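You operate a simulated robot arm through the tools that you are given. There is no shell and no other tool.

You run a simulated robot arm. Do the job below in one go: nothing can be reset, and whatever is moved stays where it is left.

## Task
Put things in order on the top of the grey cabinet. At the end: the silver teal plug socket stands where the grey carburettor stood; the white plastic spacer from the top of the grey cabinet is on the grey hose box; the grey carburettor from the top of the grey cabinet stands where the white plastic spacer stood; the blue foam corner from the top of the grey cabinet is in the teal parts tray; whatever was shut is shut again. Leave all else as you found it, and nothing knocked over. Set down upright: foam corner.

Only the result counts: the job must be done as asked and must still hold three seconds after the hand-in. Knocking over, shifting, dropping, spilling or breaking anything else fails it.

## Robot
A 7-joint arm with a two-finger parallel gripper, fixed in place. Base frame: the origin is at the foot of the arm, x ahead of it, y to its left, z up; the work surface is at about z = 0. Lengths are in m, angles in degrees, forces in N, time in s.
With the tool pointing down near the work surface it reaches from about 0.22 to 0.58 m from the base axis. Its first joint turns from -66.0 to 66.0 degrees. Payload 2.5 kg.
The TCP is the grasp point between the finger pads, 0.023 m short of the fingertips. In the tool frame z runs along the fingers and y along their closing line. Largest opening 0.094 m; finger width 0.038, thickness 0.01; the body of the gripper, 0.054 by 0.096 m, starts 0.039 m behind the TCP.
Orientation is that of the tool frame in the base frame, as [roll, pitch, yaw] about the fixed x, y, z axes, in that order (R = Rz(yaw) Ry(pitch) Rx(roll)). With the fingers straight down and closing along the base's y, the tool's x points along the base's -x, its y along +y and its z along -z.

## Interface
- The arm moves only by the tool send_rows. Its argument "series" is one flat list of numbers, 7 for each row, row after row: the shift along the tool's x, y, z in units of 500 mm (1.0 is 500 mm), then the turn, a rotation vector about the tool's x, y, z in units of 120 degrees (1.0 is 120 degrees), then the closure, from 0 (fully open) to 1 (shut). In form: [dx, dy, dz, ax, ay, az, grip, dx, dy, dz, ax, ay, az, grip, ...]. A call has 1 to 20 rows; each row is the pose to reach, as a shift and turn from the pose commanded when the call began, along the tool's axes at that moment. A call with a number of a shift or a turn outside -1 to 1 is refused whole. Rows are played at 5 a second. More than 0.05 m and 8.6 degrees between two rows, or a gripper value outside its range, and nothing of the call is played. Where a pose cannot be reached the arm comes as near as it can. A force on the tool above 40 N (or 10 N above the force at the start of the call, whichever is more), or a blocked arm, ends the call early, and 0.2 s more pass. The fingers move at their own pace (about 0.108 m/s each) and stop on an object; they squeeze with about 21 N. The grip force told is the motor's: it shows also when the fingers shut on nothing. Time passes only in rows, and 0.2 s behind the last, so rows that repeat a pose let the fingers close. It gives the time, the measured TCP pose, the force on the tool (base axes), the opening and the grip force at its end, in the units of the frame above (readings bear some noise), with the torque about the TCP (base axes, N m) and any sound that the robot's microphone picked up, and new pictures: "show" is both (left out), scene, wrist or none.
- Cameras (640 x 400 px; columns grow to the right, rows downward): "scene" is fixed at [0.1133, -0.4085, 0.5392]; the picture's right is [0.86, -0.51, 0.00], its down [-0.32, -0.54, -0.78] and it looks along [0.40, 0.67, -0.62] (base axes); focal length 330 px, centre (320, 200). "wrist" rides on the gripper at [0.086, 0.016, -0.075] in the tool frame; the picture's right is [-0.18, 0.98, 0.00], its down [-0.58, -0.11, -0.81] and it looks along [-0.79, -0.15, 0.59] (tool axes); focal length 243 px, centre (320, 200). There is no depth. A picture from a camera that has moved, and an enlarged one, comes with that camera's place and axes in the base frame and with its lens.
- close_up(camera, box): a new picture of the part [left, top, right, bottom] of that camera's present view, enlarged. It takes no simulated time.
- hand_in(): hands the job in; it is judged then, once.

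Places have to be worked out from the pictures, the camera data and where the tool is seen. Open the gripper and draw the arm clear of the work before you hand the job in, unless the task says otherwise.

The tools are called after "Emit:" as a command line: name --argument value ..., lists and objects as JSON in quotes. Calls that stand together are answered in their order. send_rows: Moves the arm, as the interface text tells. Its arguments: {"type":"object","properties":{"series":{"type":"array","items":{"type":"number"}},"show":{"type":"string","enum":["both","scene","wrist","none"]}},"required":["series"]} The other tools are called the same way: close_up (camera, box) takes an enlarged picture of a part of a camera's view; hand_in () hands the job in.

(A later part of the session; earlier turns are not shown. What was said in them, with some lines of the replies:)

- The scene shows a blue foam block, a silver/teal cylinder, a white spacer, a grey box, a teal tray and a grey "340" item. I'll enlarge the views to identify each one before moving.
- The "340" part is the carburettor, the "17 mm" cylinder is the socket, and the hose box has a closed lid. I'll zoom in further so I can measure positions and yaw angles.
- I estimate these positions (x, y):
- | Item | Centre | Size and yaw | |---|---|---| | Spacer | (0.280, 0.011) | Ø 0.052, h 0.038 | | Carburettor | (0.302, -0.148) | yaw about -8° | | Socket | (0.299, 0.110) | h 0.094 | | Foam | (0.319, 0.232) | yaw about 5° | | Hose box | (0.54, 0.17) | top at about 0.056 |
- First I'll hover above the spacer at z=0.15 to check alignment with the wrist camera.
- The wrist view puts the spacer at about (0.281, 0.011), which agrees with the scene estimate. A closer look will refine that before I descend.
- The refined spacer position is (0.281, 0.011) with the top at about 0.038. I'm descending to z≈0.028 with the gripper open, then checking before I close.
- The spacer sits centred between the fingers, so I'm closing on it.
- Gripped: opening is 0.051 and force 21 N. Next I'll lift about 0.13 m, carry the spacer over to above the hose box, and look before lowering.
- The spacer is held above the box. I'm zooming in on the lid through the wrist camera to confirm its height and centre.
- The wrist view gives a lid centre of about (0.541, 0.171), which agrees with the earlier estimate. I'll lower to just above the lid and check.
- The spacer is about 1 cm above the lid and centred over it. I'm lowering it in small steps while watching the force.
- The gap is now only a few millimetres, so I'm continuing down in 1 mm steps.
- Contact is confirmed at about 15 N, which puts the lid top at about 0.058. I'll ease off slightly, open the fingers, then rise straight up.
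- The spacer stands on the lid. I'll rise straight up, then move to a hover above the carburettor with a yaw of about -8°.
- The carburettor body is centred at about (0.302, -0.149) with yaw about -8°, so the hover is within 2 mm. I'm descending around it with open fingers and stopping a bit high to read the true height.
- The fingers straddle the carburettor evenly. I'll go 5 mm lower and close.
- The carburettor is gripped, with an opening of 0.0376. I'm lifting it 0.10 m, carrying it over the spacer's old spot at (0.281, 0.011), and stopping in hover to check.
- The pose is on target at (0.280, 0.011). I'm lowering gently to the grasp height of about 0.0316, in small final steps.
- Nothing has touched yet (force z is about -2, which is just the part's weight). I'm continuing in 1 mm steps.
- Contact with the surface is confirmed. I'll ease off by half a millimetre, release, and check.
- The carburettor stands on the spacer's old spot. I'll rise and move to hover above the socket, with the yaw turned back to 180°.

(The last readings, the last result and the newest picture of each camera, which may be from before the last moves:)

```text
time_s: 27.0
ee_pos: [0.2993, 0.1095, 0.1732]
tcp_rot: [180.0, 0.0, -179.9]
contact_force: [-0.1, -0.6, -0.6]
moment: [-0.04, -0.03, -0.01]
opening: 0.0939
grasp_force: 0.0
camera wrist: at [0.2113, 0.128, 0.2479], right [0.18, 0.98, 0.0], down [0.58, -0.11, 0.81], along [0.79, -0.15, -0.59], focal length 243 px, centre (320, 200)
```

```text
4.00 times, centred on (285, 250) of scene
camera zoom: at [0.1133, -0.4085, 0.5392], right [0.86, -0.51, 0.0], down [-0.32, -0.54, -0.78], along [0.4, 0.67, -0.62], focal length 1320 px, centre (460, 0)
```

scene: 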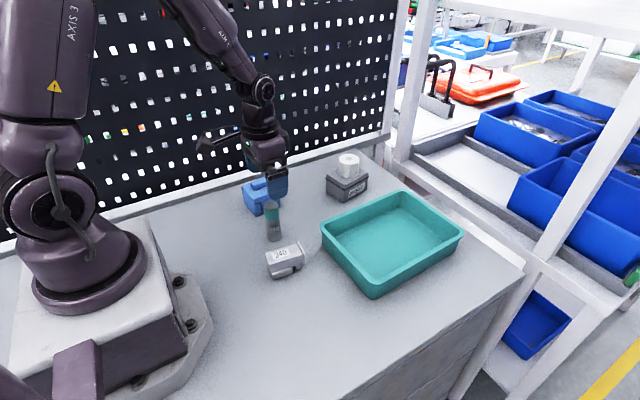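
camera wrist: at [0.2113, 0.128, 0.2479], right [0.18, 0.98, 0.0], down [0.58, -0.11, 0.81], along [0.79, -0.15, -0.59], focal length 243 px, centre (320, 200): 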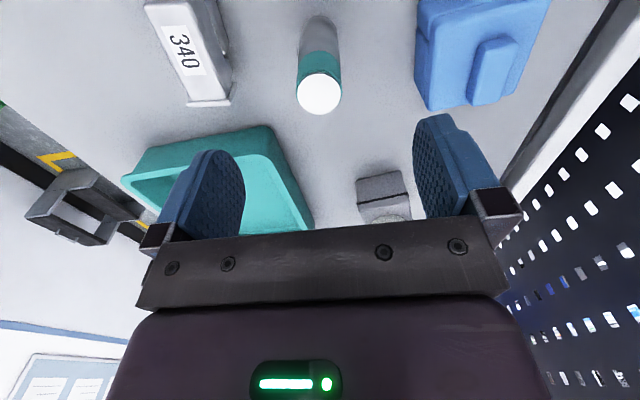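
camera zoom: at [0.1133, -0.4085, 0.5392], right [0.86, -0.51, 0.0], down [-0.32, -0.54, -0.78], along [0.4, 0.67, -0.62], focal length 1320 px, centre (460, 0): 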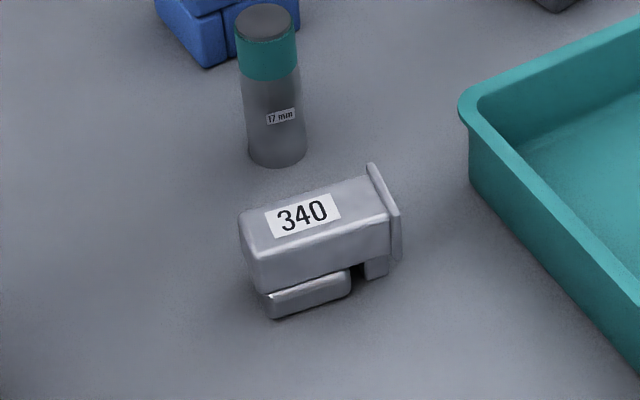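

The socket top centre measures (0.300, 0.111), so it's aligned. I'm descending to about z=0.063 around it, which leaves the gripper body above its 0.094 top.

Emit:
send_rows --series '[-0.0024, 0.001, 0.06, 0, 0, 0, 0, -0.0024, 0.001, 0.12, 0, 0, 0, 0, -0.0024, 0.001, 0.17, 0, 0, 0, 0, -0.0024, 0.001, 0.2, 0, 0, 0, 0, -0.0024, 0.001, 0.218, 0, 0, 0, 0, -0.0024, 0.001, 0.218, 0, 0, 0, 0]' --show "both"

Emit:
close_up --camera "scene" --box '[230, 170, 330, 260]'

```text
time_s: 28.4
ee_pos: [0.2991, 0.1119, 0.063]
tcp_rot: [179.9, 0.0, 180.0]
contact_force: [-0.1, -0.5, 0.0]
moment: [-0.03, -0.01, 0.0]
opening: 0.0939
grasp_force: 0.3
camera wrist: at [0.2125, 0.1285, 0.1376], right [0.18, 0.98, 0.0], down [0.58, -0.11, 0.81], along [0.79, -0.15, -0.59], focal length 243 px, centre (320, 200)
```

scene: 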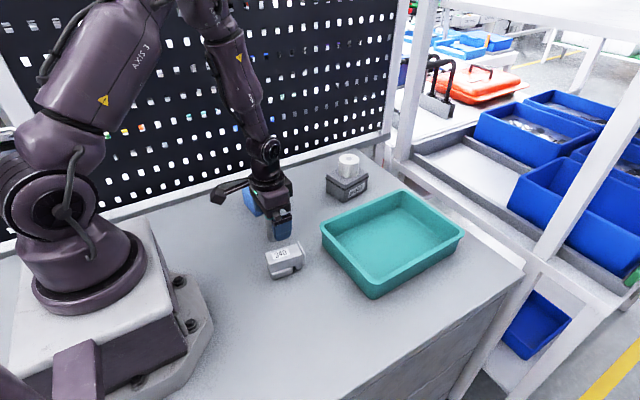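
wrist: 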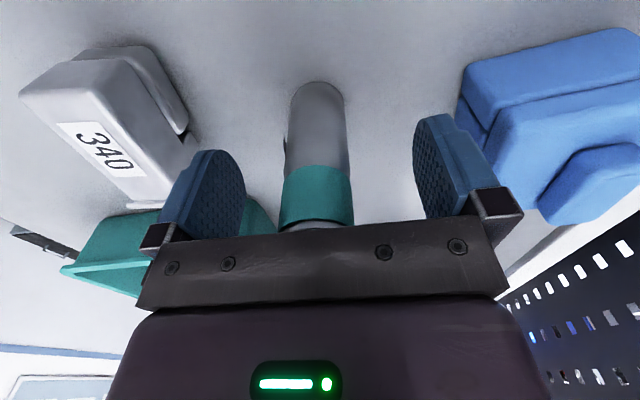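

```text
4.44 times, centred on (280, 215) of scene
camera zoom: at [0.1133, -0.4085, 0.5392], right [0.86, -0.51, 0.0], down [-0.32, -0.54, -0.78], along [0.4, 0.67, -0.62], focal length 1467 px, centre (498, 133)
```

zoom: 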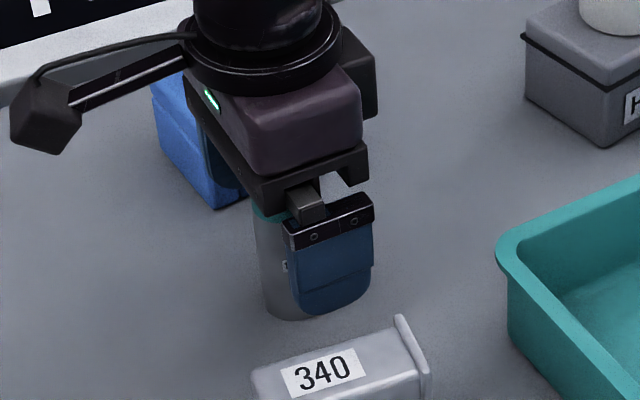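

The socket is centred to within about 1 mm. I'm closing in gentle stages so it isn't knocked.

Emit:
send_rows --series '[0, -0.002, 0, 0, 0, 0, 0.3, 0, -0.002, 0, 0, 0, 0, 0.5, 0, -0.002, 0, 0, 0, 0, 0.58, 0, -0.002, 0, 0, 0, 0, 0.61, 0, -0.002, 0, 0, 0, 0, 0.64, 0, -0.002, 0, 0, 0, 0, 0.67, 0, -0.002, 0, 0, 0, 0, 1, 0, -0.002, 0, 0, 0, 0, 1, 0, -0.002, 0, 0, 0, 0, 1]' --show "wrist"

Emit:
close_up --camera "scene" --box '[230, 170, 330, 260]'

```text
time_s: 30.4
ee_pos: [0.2992, 0.1109, 0.0633]
tcp_rot: [180.0, 0.0, -180.0]
contact_force: [-0.5, 0.7, 0.6]
moment: [0.03, -0.02, 0.01]
opening: 0.0308
grasp_force: 20.9
camera wrist: at [0.2125, 0.1274, 0.1375], right [0.18, 0.98, 0.0], down [0.58, -0.11, 0.81], along [0.79, -0.15, -0.59], focal length 243 px, centre (320, 200)
```

wrist: 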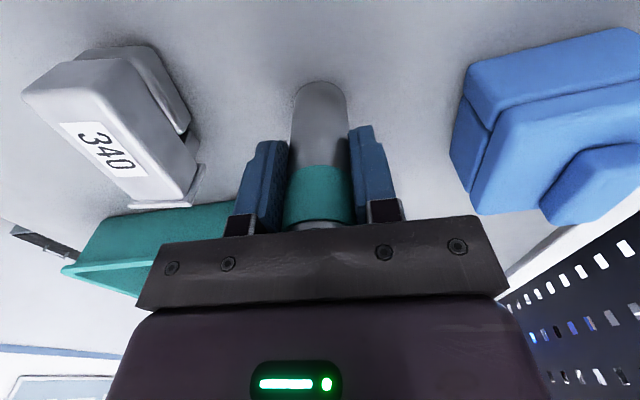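

```text
4.44 times, centred on (280, 215) of scene
camera zoom: at [0.1133, -0.4085, 0.5392], right [0.86, -0.51, 0.0], down [-0.32, -0.54, -0.78], along [0.4, 0.67, -0.62], focal length 1467 px, centre (498, 133)
```

zoom: 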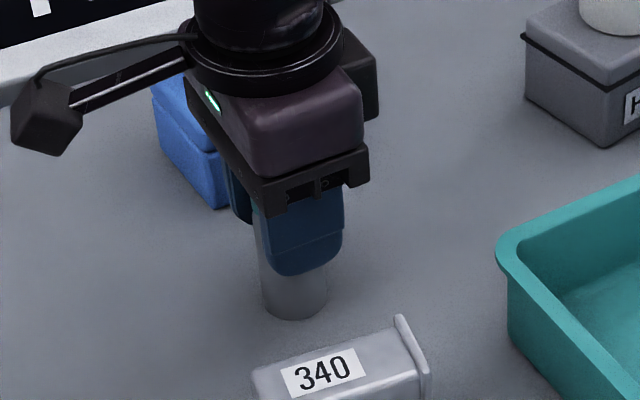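

The socket is held upright at an opening of 0.031. I'll lift it 9 cm, carry it along -y to the carburettor's old place at (0.302, -0.150), and stop 2 cm above the surface.

Emit:
send_rows --series '[0, 0, -0.01, 0, 0, 0, 1, 0, 0, -0.05, 0, 0, 0, 1, 0, 0, -0.1, 0, 0, 0, 1, 0, 0, -0.15, 0, 0, 0, 1, 0, 0, -0.18, 0, 0, 0, 1, -0.0007, -0.0745, -0.18, 0, 0, 0, 1, -0.0014, -0.1491, -0.18, 0, 0, 0, 1, -0.0021, -0.2236, -0.18, 0, 0, 0, 1, -0.0029, -0.2982, -0.18, 0, 0, 0, 1, -0.0036, -0.3727, -0.18, 0, 0, 0, 1, -0.0043, -0.4473, -0.18, 0, 0, 0, 1, -0.005, -0.5218, -0.18, 0, 0, 0, 1, -0.005, -0.5218, -0.13, 0, 0, 0, 1, -0.005, -0.5218, -0.08, 0, 0, 0, 1, -0.005, -0.5218, -0.04, 0, 0, 0, 1, -0.005, -0.5218, -0.04, 0, 0, 0, 1]' --show "both"

Emit:
close_up --camera "scene" --box '[290, 240, 390, 350]'

```text
time_s: 33.8
ee_pos: [0.3028, -0.1499, 0.0823]
tcp_rot: [180.0, 0.1, -180.0]
contact_force: [1.2, 0.4, -1.4]
moment: [0.02, 0.0, -0.02]
opening: 0.0308
grasp_force: 21.2
camera wrist: at [0.2154, -0.1325, 0.1572], right [0.18, 0.98, 0.0], down [0.58, -0.11, 0.81], along [0.79, -0.15, -0.59], focal length 243 px, centre (320, 200)
```

scene: 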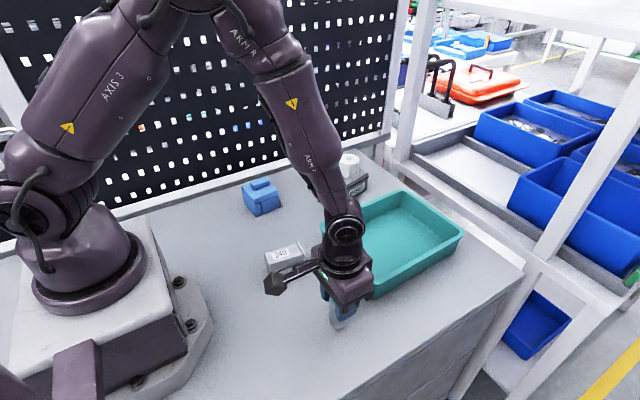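
wrist: 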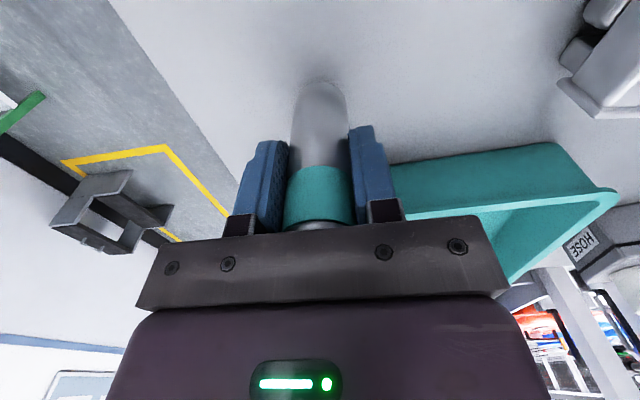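

```text
3.64 times, centred on (340, 295) of scene
camera zoom: at [0.1133, -0.4085, 0.5392], right [0.86, -0.51, 0.0], down [-0.32, -0.54, -0.78], along [0.4, 0.67, -0.62], focal length 1200 px, centre (247, -146)
```

zoom: 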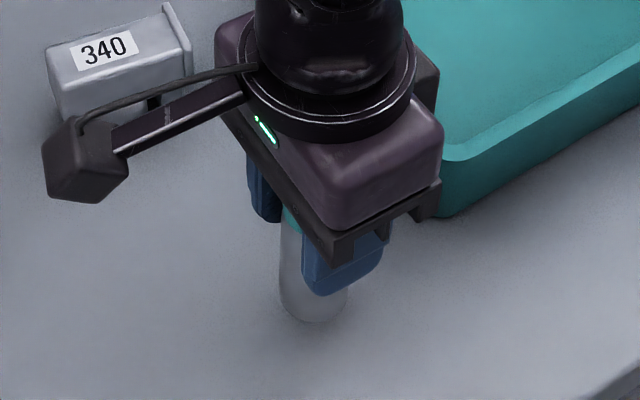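

The socket is at (0.302, -0.150) and vertical. I'm lowering to just above the surface.

Emit:
send_rows --series '[0, 0, 0.015, 0, 0, 0, 1, 0, 0, 0.027, 0, 0, 0, 1, 0, 0, 0.034, 0, 0, 0, 1, 0, 0, 0.037, 0, 0, 0, 1, 0, 0, 0.037, 0, 0, 0, 1]' --show "none"

```text
time_s: 35.0
ee_pos: [0.3028, -0.1499, 0.0643]
tcp_rot: [180.0, 0.0, 179.9]
contact_force: [0.6, -0.5, -1.5]
moment: [0.02, -0.03, -0.03]
opening: 0.0306
grasp_force: 20.9
```

No contact yet, so the last millimetres follow in small steps.

Emit:
send_rows --series '[0, 0, 0.001, 0, 0, 0, 1, 0, 0, 0.002, 0, 0, 0, 1, 0, 0, 0.003, 0, 0, 0, 1, 0, 0, 0.003, 0, 0, 0, 1]' --show "none"

Emit:
close_up --camera "scene" --box '[310, 290, 370, 340]'

```text
time_s: 36.0
ee_pos: [0.3023, -0.1492, 0.0636]
tcp_rot: [180.0, 0.1, -180.0]
contact_force: [-0.7, 0.4, -1.0]
moment: [-0.02, 0.04, 0.01]
opening: 0.0304
grasp_force: 21.7
```

```text
8.00 times, centred on (340, 315) of scene
camera zoom: at [0.1133, -0.4085, 0.5392], right [0.86, -0.51, 0.0], down [-0.32, -0.54, -0.78], along [0.4, 0.67, -0.62], focal length 2641 px, centre (160, -720)
```

zoom: 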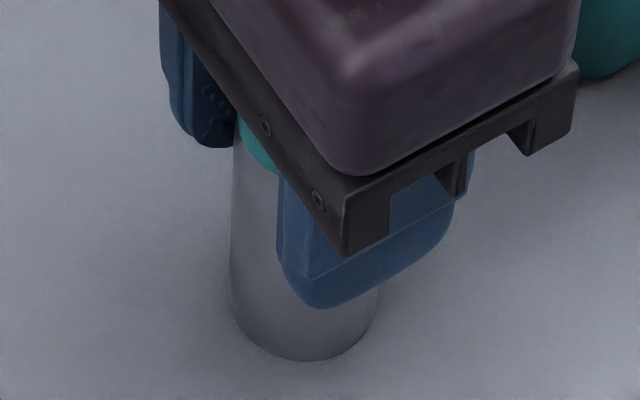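

The force is still only the socket's weight, so I'll keep going down half a millimetre at a time until it touches.

Emit:
send_rows --series '[0, 0, 0.001, 0, 0, 0, 1, 0, 0, 0.001, 0, 0, 0, 1]' --show "none"

```text
time_s: 36.6
ee_pos: [0.3019, -0.1492, 0.063]
tcp_rot: [180.0, 0.0, -180.0]
contact_force: [-0.3, -0.4, -1.5]
moment: [-0.01, 0.01, 0.0]
opening: 0.0309
grasp_force: 21.2
```

There's still no contact at z≈0.063, so I'll take another small step.

Emit:
send_rows --series '[0, 0, 0.001, 0, 0, 0, 1, 0, 0, 0.002, 0, 0, 0, 1, 0, 0, 0.002, 0, 0, 0, 1]' --show "none"

```text
time_s: 37.4
ee_pos: [0.3035, -0.1507, 0.0615]
tcp_rot: [-179.9, 0.0, 179.9]
contact_force: [-4.5, 3.3, 17.0]
moment: [0.04, 0.03, 0.04]
opening: 0.0308
grasp_force: 20.6
```

Contact is made at 17 N. I'll back off about 0.6 mm to relieve the load, then open in stages.

Emit:
send_rows --series '[0, 0, -0.0012, 0, 0, 0, 1, 0, 0, -0.0012, 0, 0, 0, 1]' --show "none"

```text
time_s: 38.0
ee_pos: [0.3039, -0.1498, 0.0617]
tcp_rot: [-179.9, -0.1, -179.9]
contact_force: [0.4, 0.2, -1.0]
moment: [0.01, -0.01, 0.02]
opening: 0.0306
grasp_force: 21.3
```

The load is relieved and the bottom is within half a millimetre of the surface. I'll settle it slightly, then open in small stages.

Emit:
send_rows --series '[0, 0, 0.0006, 0, 0, 0, 1, 0, 0, 0.0006, 0, 0, 0, 0.66, 0, 0, 0.0006, 0, 0, 0, 0.63, 0, 0, 0.0006, 0, 0, 0, 0.58, 0, 0, 0.0006, 0, 0, 0, 0.45, 0, 0, 0.0006, 0, 0, 0, 0.25, 0, 0, 0.0006, 0, 0, 0, 0.05, 0, 0, 0.0006, 0, 0, 0, 0.05]' --show "wrist"

Emit:
close_up --camera "scene" --box '[300, 260, 380, 340]'

```text
time_s: 39.8
ee_pos: [0.3031, -0.1508, 0.0622]
tcp_rot: [180.0, 0.0, 180.0]
contact_force: [-0.1, 0.1, 0.0]
moment: [0.02, -0.03, -0.02]
opening: 0.0892
grasp_force: 0.0
camera wrist: at [0.2156, -0.1332, 0.1369], right [0.18, 0.98, 0.0], down [0.58, -0.11, 0.81], along [0.79, -0.15, -0.59], focal length 243 px, centre (320, 200)
```

wrist: 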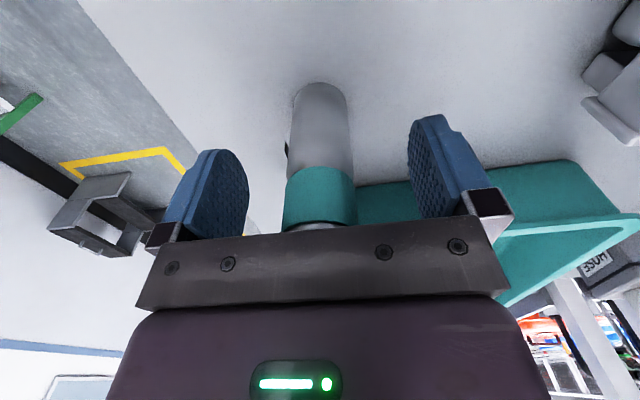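

```text
5.00 times, centred on (340, 300) of scene
camera zoom: at [0.1133, -0.4085, 0.5392], right [0.86, -0.51, 0.0], down [-0.32, -0.54, -0.78], along [0.4, 0.67, -0.62], focal length 1650 px, centre (220, -300)
```

zoom: 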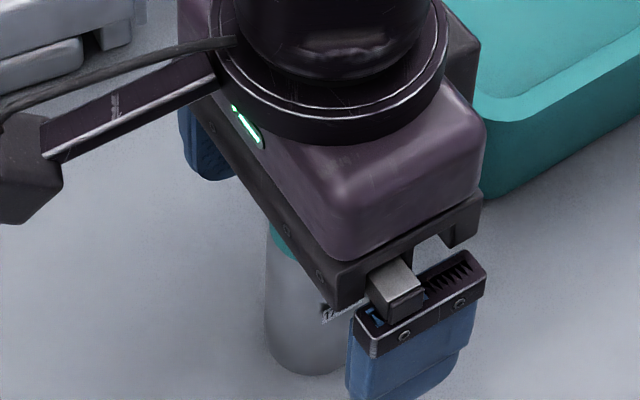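

The socket stands free and upright. I'll rise 11 cm, then travel to hover above the blue foam corner with about +5.5° yaw.

Emit:
send_rows --series '[0, 0, -0.03, 0, 0, 0, 0, 0, 0, -0.09, 0, 0, 0, 0, 0, 0, -0.15, 0, 0, 0, 0, 0, 0, -0.22, 0, 0, 0, 0, -0.0031, 0.0764, -0.22, 0, 0, -0.0046, 0, -0.0063, 0.1528, -0.22, 0, 0, -0.0092, 0, -0.0094, 0.2292, -0.22, 0, 0, -0.0138, 0, -0.0126, 0.3056, -0.22, 0, 0, -0.0184, 0, -0.0157, 0.382, -0.22, 0, 0, -0.023, 0, -0.0188, 0.4584, -0.22, 0, 0, -0.0276, 0, -0.022, 0.5348, -0.22, 0, 0, -0.0322, 0, -0.0251, 0.6112, -0.22, 0, 0, -0.0368, 0, -0.0283, 0.6876, -0.22, 0, 0, -0.0414, 0, -0.0314, 0.764, -0.22, 0, 0, -0.046, 0, -0.0314, 0.764, -0.22, 0, 0, -0.046, 0]' --show "both"

Emit:
close_up --camera "wrist" --box '[230, 0, 410, 120]'

Emit:
close_up --camera "scene" --box '[240, 220, 380, 350]'

```text
time_s: 43.0
ee_pos: [0.3165, 0.2314, 0.1714]
tcp_rot: [-180.0, -0.1, -174.5]
contact_force: [0.7, -0.8, 0.3]
moment: [-0.01, 0.0, -0.02]
opening: 0.0944
grasp_force: 0.0
camera wrist: at [0.2288, 0.2393, 0.2465], right [0.09, 1.0, 0.0], down [0.59, -0.05, 0.81], along [0.8, -0.07, -0.59], focal length 243 px, centre (320, 200)
```

scene: 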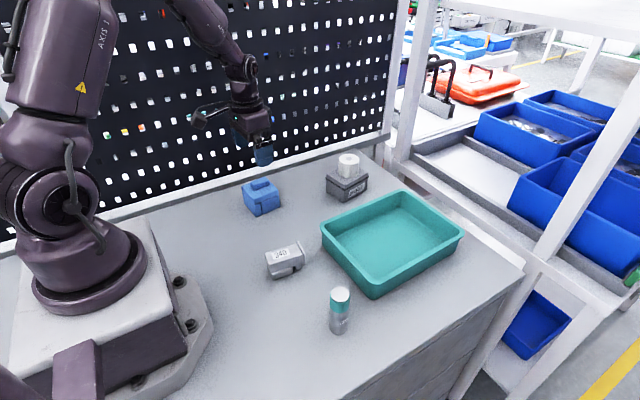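
wrist: 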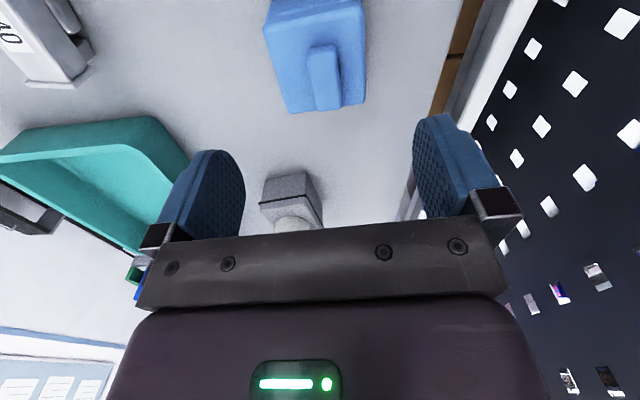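

```text
3.33 times, centred on (320, 60) of wrist
camera zoom: at [0.2288, 0.2393, 0.2465], right [0.09, 1.0, 0.0], down [0.59, -0.05, 0.81], along [0.8, -0.07, -0.59], focal length 809 px, centre (320, 667)
```

zoom: 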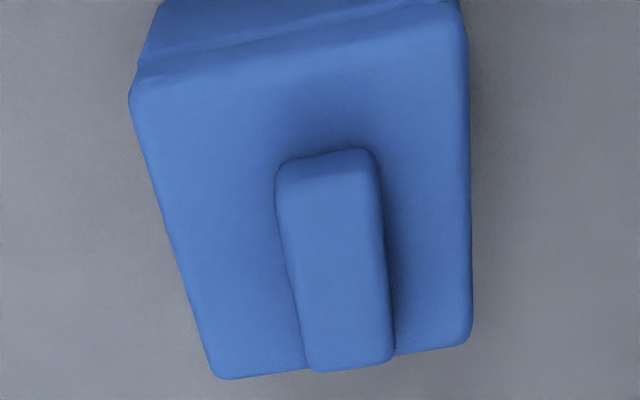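

```text
3.08 times, centred on (310, 285) of scene
camera zoom: at [0.1133, -0.4085, 0.5392], right [0.86, -0.51, 0.0], down [-0.32, -0.54, -0.78], along [0.4, 0.67, -0.62], focal length 1016 px, centre (351, -62)
```

zoom: 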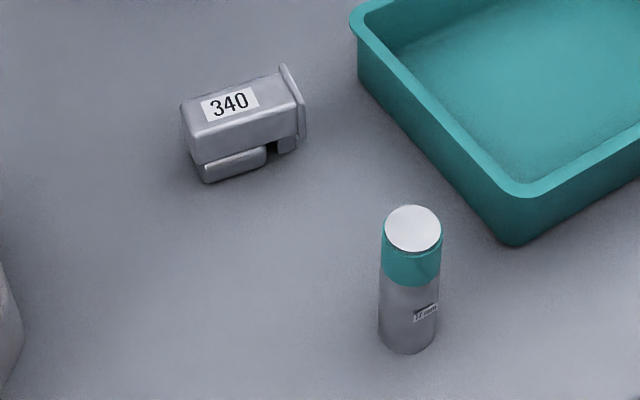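

The foam's top slab is centred at about (0.322, 0.2315), yaw 4–5°, about 0.069 wide, and the socket and carburettor look well placed. I'm descending with full opening, with a 5 mm shift in x.

Emit:
send_rows --series '[-0.011, -0.001, 0.06, 0, 0, 0, 0, -0.011, -0.001, 0.12, 0, 0, 0, 0, -0.011, -0.001, 0.17, 0, 0, 0, 0, -0.011, -0.001, 0.2, 0, 0, 0, 0, -0.011, -0.001, 0.2, 0, 0, 0, 0]' --show "both"

Emit:
close_up --camera "scene" --box '[220, 140, 310, 230]'

```text
time_s: 44.2
ee_pos: [0.3234, 0.2321, 0.0715]
tcp_rot: [-180.0, 0.0, -174.5]
contact_force: [-0.7, -0.5, -0.6]
moment: [0.01, 0.01, 0.0]
opening: 0.0939
grasp_force: 0.0
camera wrist: at [0.2349, 0.2413, 0.1457], right [0.09, 1.0, 0.0], down [0.59, -0.05, 0.81], along [0.8, -0.07, -0.59], focal length 243 px, centre (320, 200)
```

scene: 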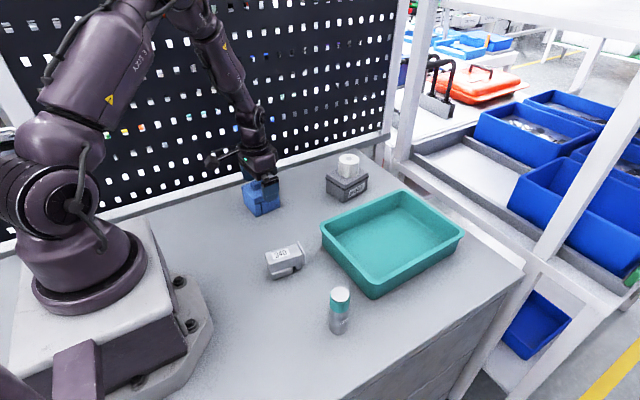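
wrist: 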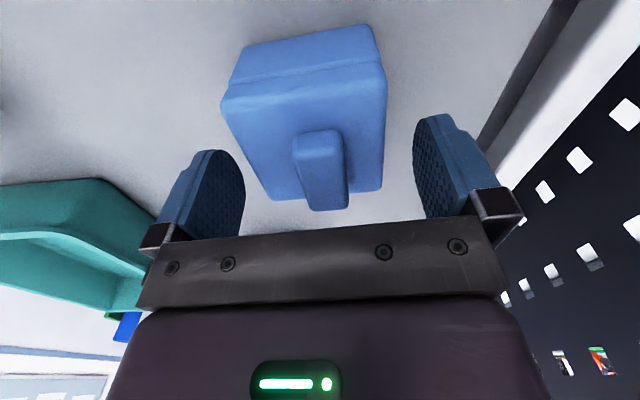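

```text
4.44 times, centred on (265, 185) of scene
camera zoom: at [0.1133, -0.4085, 0.5392], right [0.86, -0.51, 0.0], down [-0.32, -0.54, -0.78], along [0.4, 0.67, -0.62], focal length 1467 px, centre (564, 267)
```

zoom: 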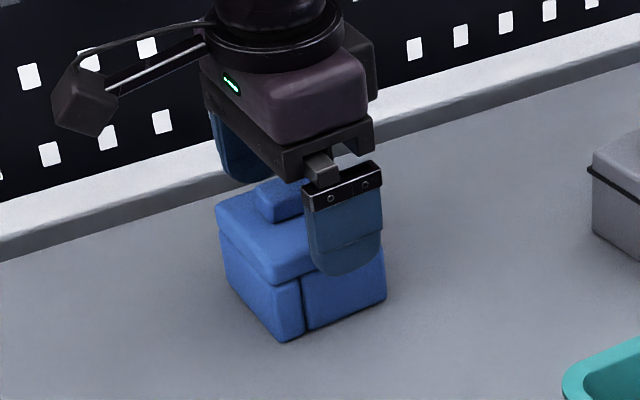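

The fingers are outside the foam on both sides and the tips are level with its top. I'm continuing down to z≈0.035 with a 1 mm shift in -y.

Emit:
send_rows --series '[0, -0.002, 0.02, 0, 0, 0, 0, 0, -0.002, 0.04, 0, 0, 0, 0, 0, -0.002, 0.06, 0, 0, 0, 0, 0, -0.002, 0.0726, 0, 0, 0, 0, 0, -0.002, 0.0726, 0, 0, 0, 0]' --show "wrist"

Emit:
close_up --camera "scene" --box '[220, 140, 310, 230]'

```text
time_s: 45.4
ee_pos: [0.3232, 0.23, 0.0348]
tcp_rot: [179.9, 0.0, -174.5]
contact_force: [-0.3, -0.3, 0.8]
moment: [0.0, -0.02, 0.02]
opening: 0.0943
grasp_force: 0.0
camera wrist: at [0.2354, 0.2392, 0.11], right [0.09, 1.0, 0.0], down [0.59, -0.05, 0.81], along [0.8, -0.07, -0.59], focal length 243 px, centre (320, 200)
```

wrist: 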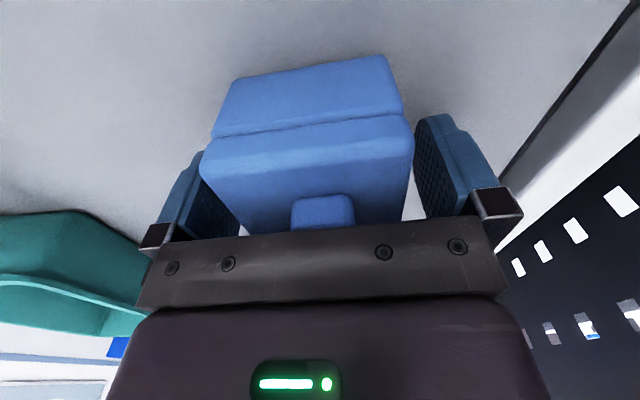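

```text
4.44 times, centred on (265, 185) of scene
camera zoom: at [0.1133, -0.4085, 0.5392], right [0.86, -0.51, 0.0], down [-0.32, -0.54, -0.78], along [0.4, 0.67, -0.62], focal length 1467 px, centre (564, 267)
```

zoom: 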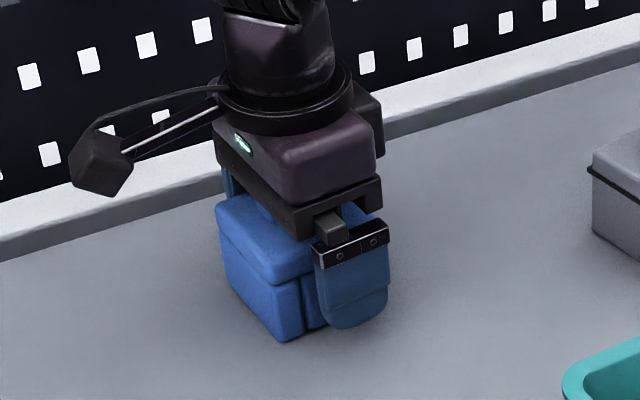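

The foam is between the fingers with clearance on both sides. I'm closing on it in stages.

Emit:
send_rows --series '[0, 0, 0, 0, 0, 0, 0.12, 0, 0, 0, 0, 0, 0, 0.2, 0, 0, 0, 0, 0, 0, 0.25, 0, 0, 0, 0, 0, 0, 0.3, 0, 0, 0, 0, 0, 0, 1, 0, 0, 0, 0, 0, 0, 1, 0, 0, 0, 0, 0, 0, 1, 0, 0, 0, 0, 0, 0, 1]' --show "wrist"

Emit:
close_up --camera "scene" --box '[220, 140, 310, 230]'

```text
time_s: 47.2
ee_pos: [0.3244, 0.2306, 0.0356]
tcp_rot: [-179.9, 0.0, -174.5]
contact_force: [-0.5, -0.6, 0.5]
moment: [-0.04, 0.02, 0.02]
opening: 0.0694
grasp_force: 21.3
camera wrist: at [0.2354, 0.2392, 0.1101], right [0.09, 1.0, 0.0], down [0.59, -0.05, 0.81], along [0.8, -0.07, -0.59], focal length 243 px, centre (320, 200)
```

wrist: 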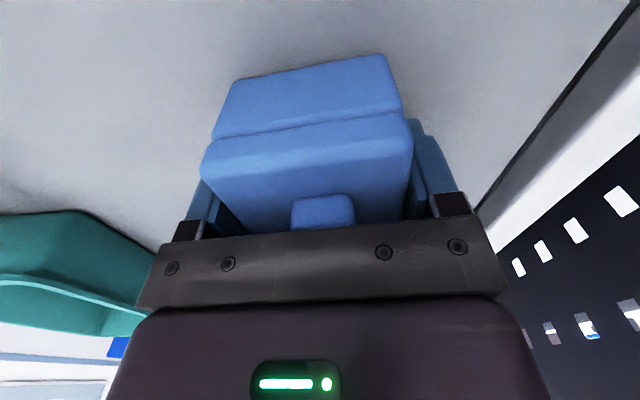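

```text
4.44 times, centred on (265, 185) of scene
camera zoom: at [0.1132, -0.4085, 0.5392], right [0.86, -0.51, 0.0], down [-0.32, -0.54, -0.78], along [0.4, 0.67, -0.62], focal length 1467 px, centre (564, 267)
```

zoom: 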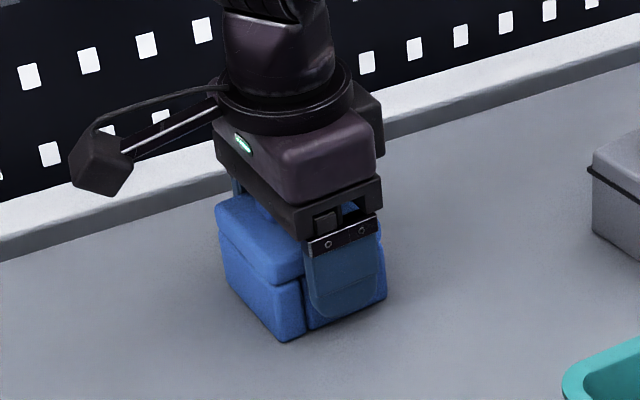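

The foam is held at an opening of 0.069. I'll lift it 11 cm and carry it to above the tray centre at about (0.49, -0.043), then inspect.

Emit:
send_rows --series '[0, 0, -0.01, 0, 0, 0, 1, 0, 0, -0.05, 0, 0, 0, 1, 0, 0, -0.11, 0, 0, 0, 1, 0, 0, -0.17, 0, 0, 0, 1, 0, 0, -0.22, 0, 0, 0, 1, -0.0349, -0.072, -0.22, 0, 0, 0.0025, 1, -0.0698, -0.1441, -0.22, 0, 0, 0.005, 1, -0.1046, -0.2162, -0.22, 0, 0, 0.0075, 1, -0.1395, -0.2882, -0.22, 0, 0, 0.01, 1, -0.1744, -0.3603, -0.22, 0, 0, 0.0125, 1, -0.2093, -0.4323, -0.22, 0, 0, 0.015, 1, -0.2441, -0.5044, -0.22, 0, 0, 0.0175, 1, -0.279, -0.5764, -0.22, 0, 0, 0.02, 1, -0.279, -0.5764, -0.22, 0, 0, 0.02, 1]' --show "both"

Emit:
close_up --camera "scene" --box '[300, 140, 480, 310]'

```text
time_s: 50.2
ee_pos: [0.4929, -0.0451, 0.1427]
tcp_rot: [180.0, -0.1, -176.8]
contact_force: [0.2, -1.1, 0.5]
moment: [-0.01, 0.01, -0.01]
opening: 0.0695
grasp_force: 20.6
camera wrist: at [0.4048, -0.0323, 0.2189], right [0.13, 0.99, 0.0], down [0.59, -0.08, 0.81], along [0.8, -0.1, -0.59], focal length 243 px, centre (320, 200)
```

scene: 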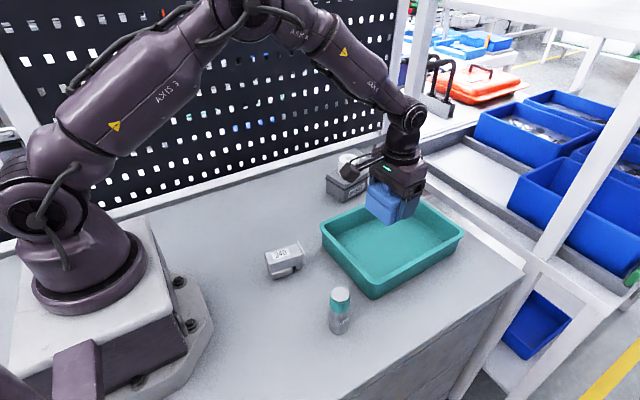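
wrist: 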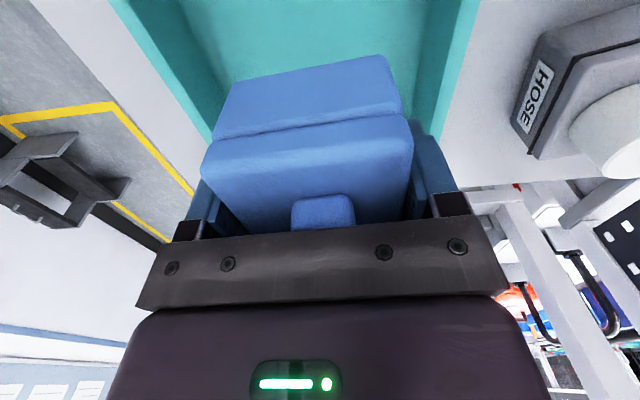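

```text
2.35 times, centred on (390, 225) of scene
camera zoom: at [0.1132, -0.4086, 0.5392], right [0.86, -0.51, 0.0], down [-0.32, -0.54, -0.78], along [0.4, 0.67, -0.62], focal length 777 px, centre (155, 141)
```

zoom: 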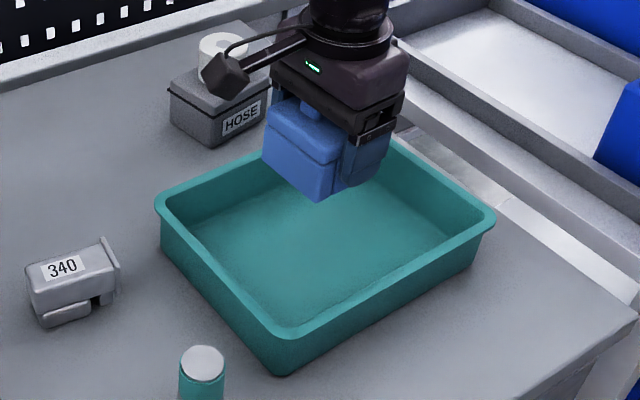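

I'm zooming in on the wrist view to get the tray's walls and floor relative to the held foam.

Emit:
close_up --camera "wrist" --box '[100, 0, 500, 160]'

```text
1.60 times, centred on (300, 80) of wrist
camera zoom: at [0.4048, -0.0323, 0.2189], right [0.13, 0.99, 0.0], down [0.59, -0.08, 0.81], along [0.8, -0.1, -0.59], focal length 388 px, centre (352, 392)
```

zoom: 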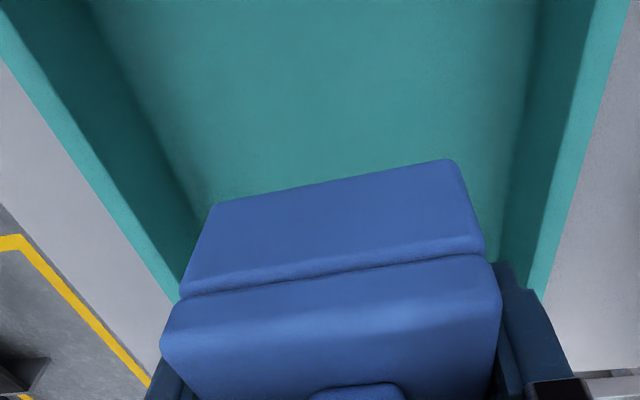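

The tray floor spans y from about -0.134 to 0.038, so its centre is near -0.048. I'll shift 4 mm in -y and lower the foam to about 1 cm above the floor.

Emit:
send_rows --series '[0, -0.008, 0.04, 0, 0, 0, 1, 0, -0.008, 0.09, 0, 0, 0, 1, 0, -0.008, 0.14, 0, 0, 0, 1, 0, -0.008, 0.18, 0, 0, 0, 1, 0, -0.008, 0.2, 0, 0, 0, 1, 0, -0.008, 0.2, 0, 0, 0, 1]' --show "both"

Emit:
close_up --camera "scene" --box '[320, 150, 470, 300]'

```text
time_s: 51.6
ee_pos: [0.4906, -0.047, 0.0451]
tcp_rot: [180.0, 0.1, -177.0]
contact_force: [-0.4, -0.4, -1.0]
moment: [-0.03, -0.03, 0.02]
opening: 0.0693
grasp_force: 20.8
camera wrist: at [0.4028, -0.0349, 0.1201], right [0.13, 0.99, 0.0], down [0.59, -0.08, 0.81], along [0.8, -0.1, -0.59], focal length 243 px, centre (320, 200)
```

scene: 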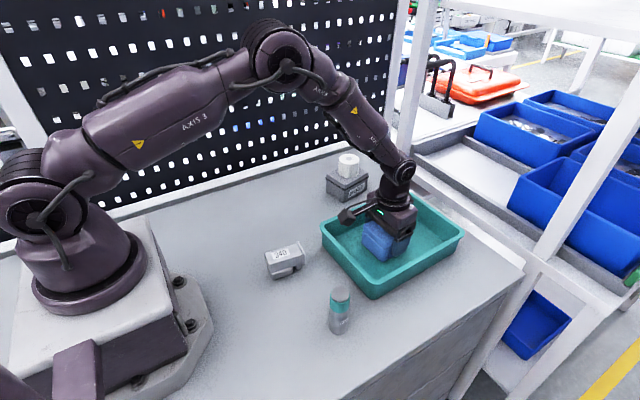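
wrist: 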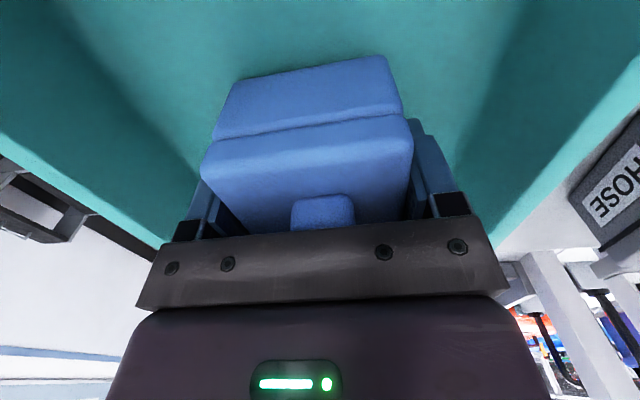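

```text
2.67 times, centred on (395, 225) of scene
camera zoom: at [0.1133, -0.4085, 0.5392], right [0.86, -0.51, 0.0], down [-0.32, -0.54, -0.78], along [0.4, 0.67, -0.62], focal length 880 px, centre (120, 133)
```

zoom: 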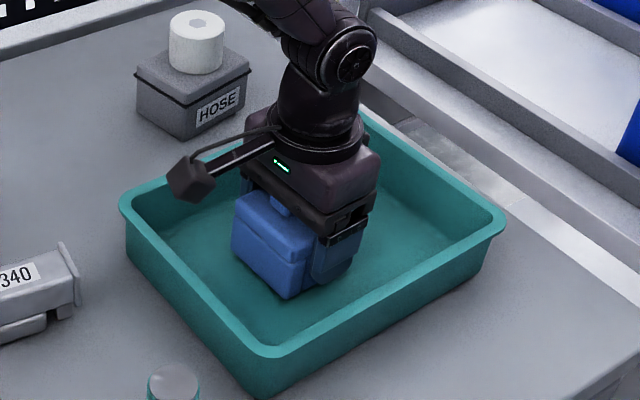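

The foam is inside the tray, well clear of the walls and about 1 cm or less above the floor. I'm lowering in small steps with force checks.

Emit:
send_rows --series '[0, 0, 0.003, 0, 0, 0, 1, 0, 0, 0.006, 0, 0, 0, 1, 0, 0, 0.008, 0, 0, 0, 1, 0, 0, 0.008, 0, 0, 0, 1]' --show "none"

```text
time_s: 52.6
ee_pos: [0.4913, -0.0475, 0.04]
tcp_rot: [-180.0, 0.0, -177.0]
contact_force: [0.3, -0.1, -0.2]
moment: [-0.01, -0.05, -0.01]
opening: 0.0692
grasp_force: 20.8
```

No contact yet at z≈0.041, so I'm continuing down one millimetre at a time.

Emit:
send_rows --series '[0, 0, 0.002, 0, 0, 0, 1, 0, 0, 0.002, 0, 0, 0, 1]' --show "none"

```text
time_s: 53.2
ee_pos: [0.4905, -0.0473, 0.0406]
tcp_rot: [-180.0, 0.1, -176.8]
contact_force: [0.0, -0.3, 4.3]
moment: [-0.18, 0.13, 0.03]
opening: 0.0695
grasp_force: 21.3
```

First contact: about 4 N, so the tray floor is at roughly z=0.005. I'll press half a millimetre more to seat it.

Emit:
send_rows --series '[0, 0, 0.001, 0, 0, 0, 1, 0, 0, 0.001, 0, 0, 0, 1]' --show "none"

Emit:
close_up --camera "scene" --box '[350, 190, 430, 270]'

```text
time_s: 53.8
ee_pos: [0.4905, -0.048, 0.0414]
tcp_rot: [-179.8, 0.1, -176.9]
contact_force: [1.5, -3.5, 10.1]
moment: [-0.37, 0.23, 0.1]
opening: 0.0695
grasp_force: 21.3
```

```text
5.00 times, centred on (390, 230) of scene
camera zoom: at [0.1132, -0.4085, 0.5392], right [0.86, -0.51, 0.0], down [-0.32, -0.54, -0.78], along [0.4, 0.67, -0.62], focal length 1650 px, centre (-30, 50)
```

zoom: 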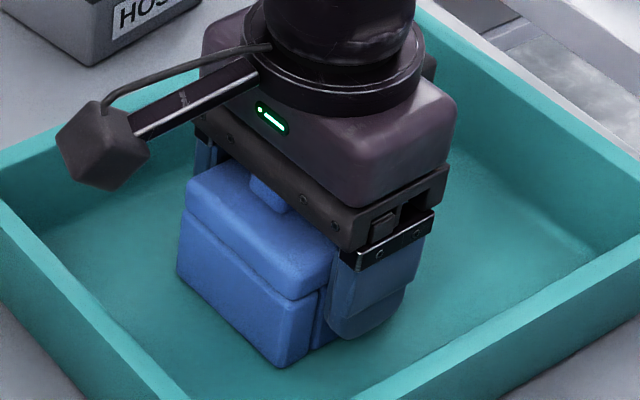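

It's resting on the tray floor at 10 N. I'll ease off slightly and release in stages, with a limited opening to stay away from the walls.

Emit:
send_rows --series '[0, 0, -0.001, 0, 0, 0, 1, 0, 0, -0.001, 0, 0, 0, 0.26, 0, 0, -0.001, 0, 0, 0, 0.24, 0, 0, -0.001, 0, 0, 0, 0.22, 0, 0, -0.001, 0, 0, 0, 0.17, 0, 0, -0.001, 0, 0, 0, 0.1, 0, 0, -0.001, 0, 0, 0, 0.1]' --show "wrist"

Emit:
close_up --camera "scene" --box '[350, 190, 430, 270]'

```text
time_s: 55.4
ee_pos: [0.49, -0.0461, 0.0405]
tcp_rot: [180.0, -0.1, -176.8]
contact_force: [-0.3, 0.9, 6.5]
moment: [-0.03, 0.01, -0.01]
opening: 0.0842
grasp_force: 0.0
camera wrist: at [0.4028, -0.0339, 0.1154], right [0.13, 0.99, 0.0], down [0.59, -0.08, 0.81], along [0.8, -0.1, -0.59], focal length 243 px, centre (320, 200)
```

wrist: 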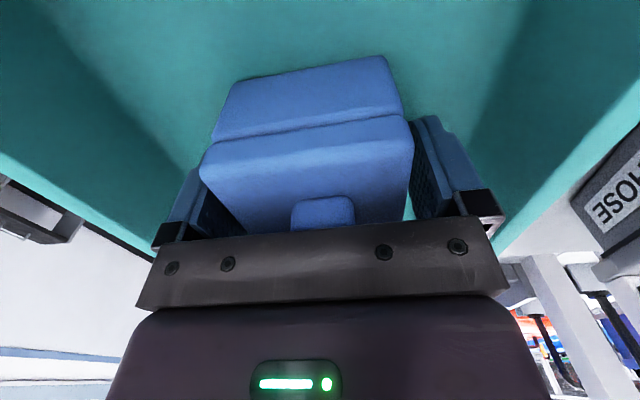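

```text
5.00 times, centred on (390, 230) of scene
camera zoom: at [0.1132, -0.4085, 0.5392], right [0.86, -0.51, 0.0], down [-0.32, -0.54, -0.78], along [0.4, 0.67, -0.62], focal length 1650 px, centre (-30, 50)
```

zoom: 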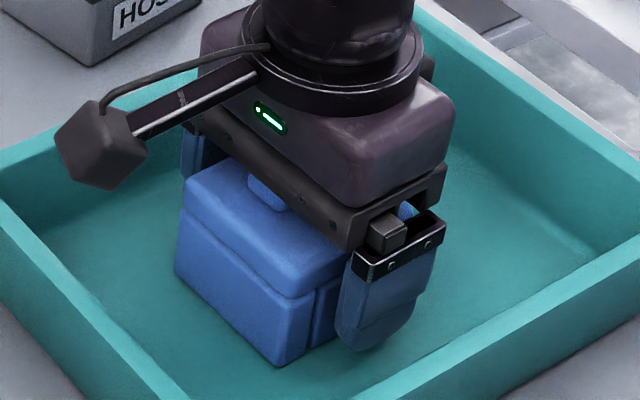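

The fingers are clear of the foam, though a small 6.5 N upward reading remains. I'll rise 6 mm slowly and check that nothing is snagged.

Emit:
send_rows --series '[0, 0, -0.004, 0, 0, 0, 0.1, 0, 0, -0.008, 0, 0, 0, 0.1, 0, 0, -0.012, 0, 0, 0, 0.1, 0, 0, -0.012, 0, 0, 0, 0.1]' --show "wrist"

Emit:
close_up --camera "scene" --box '[350, 190, 430, 270]'

```text
time_s: 56.4
ee_pos: [0.4913, -0.0466, 0.0466]
tcp_rot: [-180.0, 0.0, -176.9]
contact_force: [0.0, 0.1, 0.1]
moment: [-0.01, -0.01, -0.01]
opening: 0.0846
grasp_force: 0.0
camera wrist: at [0.4028, -0.0347, 0.1213], right [0.13, 0.99, 0.0], down [0.59, -0.08, 0.81], along [0.8, -0.11, -0.59], focal length 243 px, centre (320, 200)
```

wrist: 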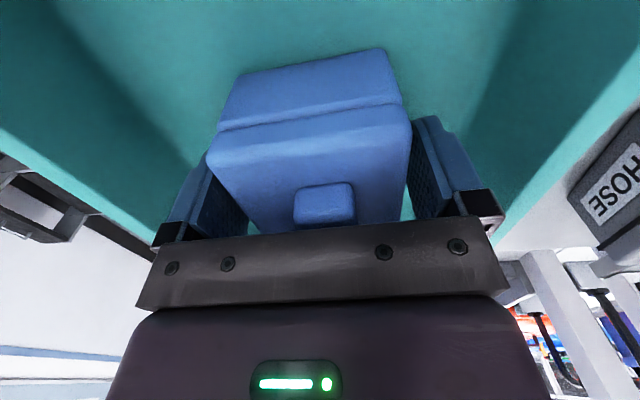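

```text
5.00 times, centred on (390, 230) of scene
camera zoom: at [0.1133, -0.4085, 0.5392], right [0.86, -0.51, 0.0], down [-0.32, -0.54, -0.78], along [0.4, 0.67, -0.62], focal length 1650 px, centre (-30, 50)
```

zoom: 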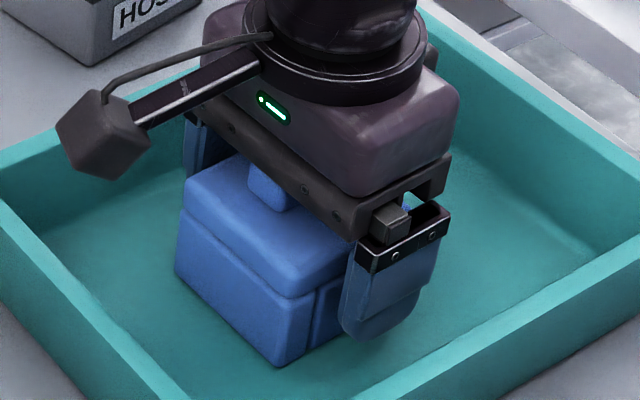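

The reading went to zero and the foam stayed upright in the tray. I'm retracting straight up, then back towards the start pose.

Emit:
send_rows --series '[0, 0, -0.04, 0, 0, 0, 0.1, 0, 0, -0.1, 0, 0, 0, 0.1, 0, 0, -0.16, 0, 0, 0, 0.05, 0, 0, -0.23, 0, 0, 0, 0, 0, 0, -0.3, 0, 0, 0, 0, 0.03, -0.015, -0.37, 0, 0, 0, 0, 0.07, -0.03, -0.43, 0, 0, 0, 0, 0.11, -0.05, -0.45, 0, 0, 0, 0, 0.11, -0.05, -0.45, 0, 0, 0, 0]' --show "both"

Emit:
close_up --camera "scene" --box '[310, 140, 480, 310]'

Emit:
close_up --camera "scene" --box '[230, 160, 380, 350]'

```text
time_s: 58.4
ee_pos: [0.4369, -0.0753, 0.2696]
tcp_rot: [180.0, 0.0, -176.8]
contact_force: [-0.3, -0.4, 0.4]
moment: [-0.02, -0.01, 0.01]
opening: 0.0942
grasp_force: 0.1
camera wrist: at [0.3491, -0.0636, 0.3447], right [0.13, 0.99, 0.0], down [0.59, -0.08, 0.81], along [0.8, -0.1, -0.59], focal length 243 px, centre (320, 200)
```

scene: 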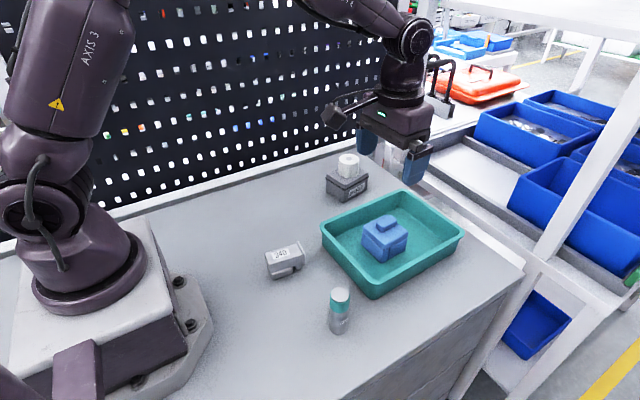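
wrist: 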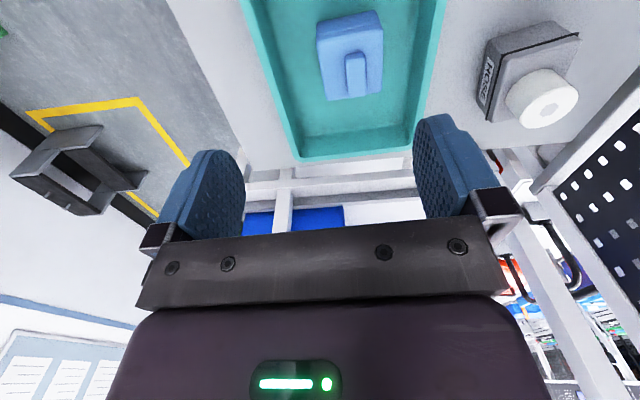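

```text
2.35 times, centred on (395, 225) of scene
camera zoom: at [0.1132, -0.4085, 0.5392], right [0.86, -0.51, 0.0], down [-0.32, -0.54, -0.78], along [0.4, 0.67, -0.62], focal length 777 px, centre (144, 141)
```

zoom: 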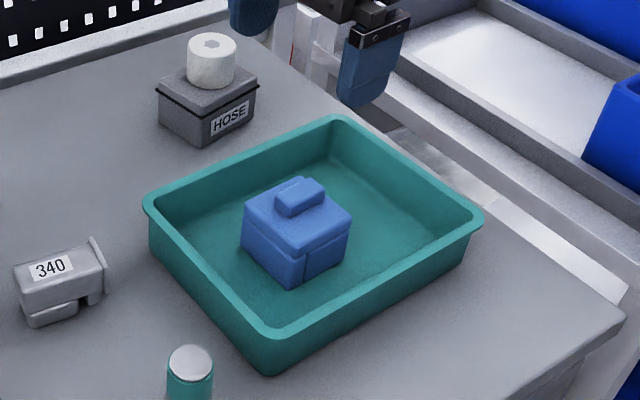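

```text
2.11 times, centred on (305, 255) of scene
camera zoom: at [0.1132, -0.4085, 0.5392], right [0.86, -0.51, 0.0], down [-0.32, -0.54, -0.78], along [0.4, 0.67, -0.62], focal length 695 px, centre (352, 84)
```

zoom: 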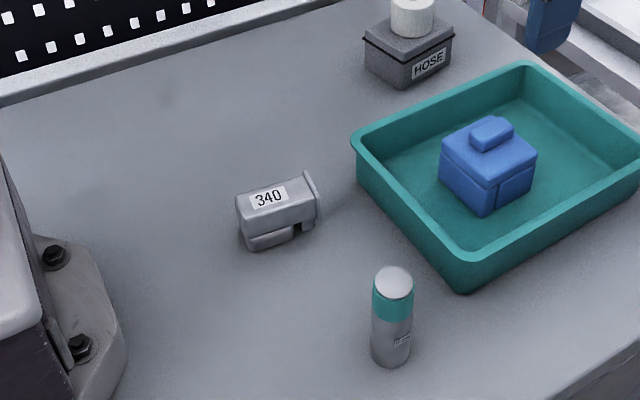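

Everything looks in place. Before handing in, I'll compare the hose box and tray against the first close-ups to make sure neither shifted.

Emit:
close_up --camera "scene" --box '[310, 150, 390, 210]'

Emit:
close_up --camera "scene" --box '[300, 170, 480, 310]'

Emit:
close_up --camera "scene" --box '[240, 230, 400, 350]'

```text
6.67 times, centred on (350, 180) of scene
camera zoom: at [0.1132, -0.4085, 0.5392], right [0.86, -0.51, 0.0], down [-0.32, -0.54, -0.78], along [0.4, 0.67, -0.62], focal length 2200 px, centre (120, 333)
```

zoom: 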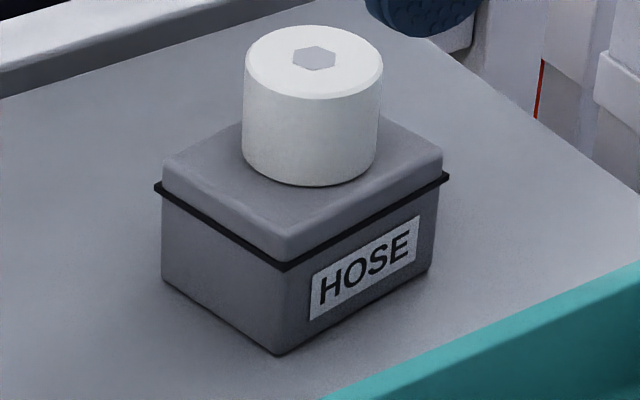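

```text
2.86 times, centred on (390, 240) of scene
camera zoom: at [0.1132, -0.4085, 0.5392], right [0.86, -0.51, 0.0], down [-0.32, -0.54, -0.78], along [0.4, 0.67, -0.62], focal length 943 px, centre (120, 86)
```

zoom: 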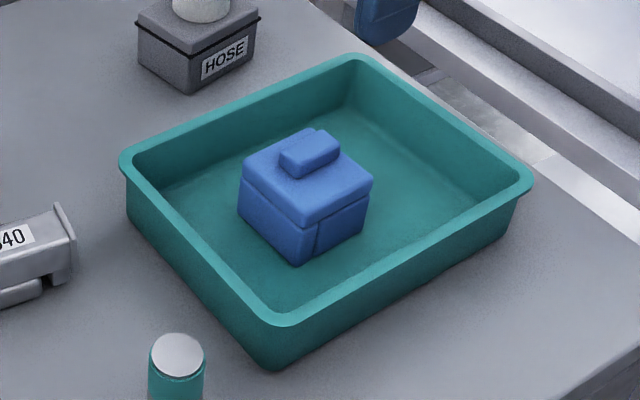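

```text
3.33 times, centred on (320, 290) of scene
camera zoom: at [0.1132, -0.4085, 0.5392], right [0.86, -0.51, 0.0], down [-0.32, -0.54, -0.78], along [0.4, 0.67, -0.62], focal length 1100 px, centre (320, -100)
```

zoom: 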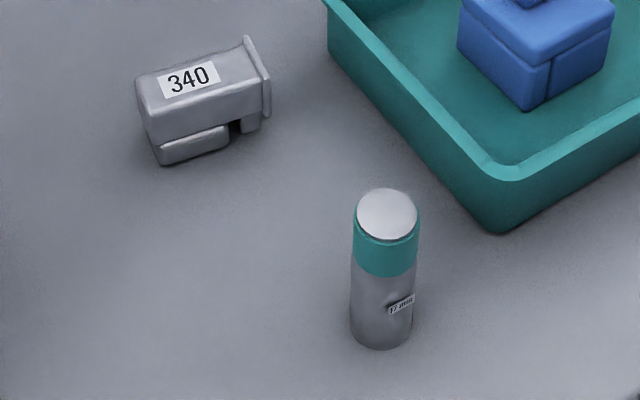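

The hose box (lid shut) and tray are exactly where they were. The spacer is on the box, the carburettor is on the spacer's spot, the socket is on the carburettor's spot, and the foam stands upright in the tray. The gripper is open and the arm is clear, so I'm handing in.

Emit:
hand_in

```text
The job is handed in.
```

I've handed in the job, and the last pictures before hand-in showed everything where you asked. I don't have the judge's result.

- **Spacer:** it stands on the closed lid of the grey hose box.
- **Carburettor:** it stands where the spacer was, at about (0.280, 0.011).
- **Socket:** it stands upright where the carburettor was, at about (0.303, -0.150). I estimate it's within about 3 mm of the carburettor's centre.
- **Foam corner:** it stands upright on the floor of the teal tray, clear of the walls.

I never opened the hose box. Compared with the first close-ups, neither the box nor the tray has moved. Nothing was knocked over. The gripper is open, and the arm is back near its starting position, above the work.
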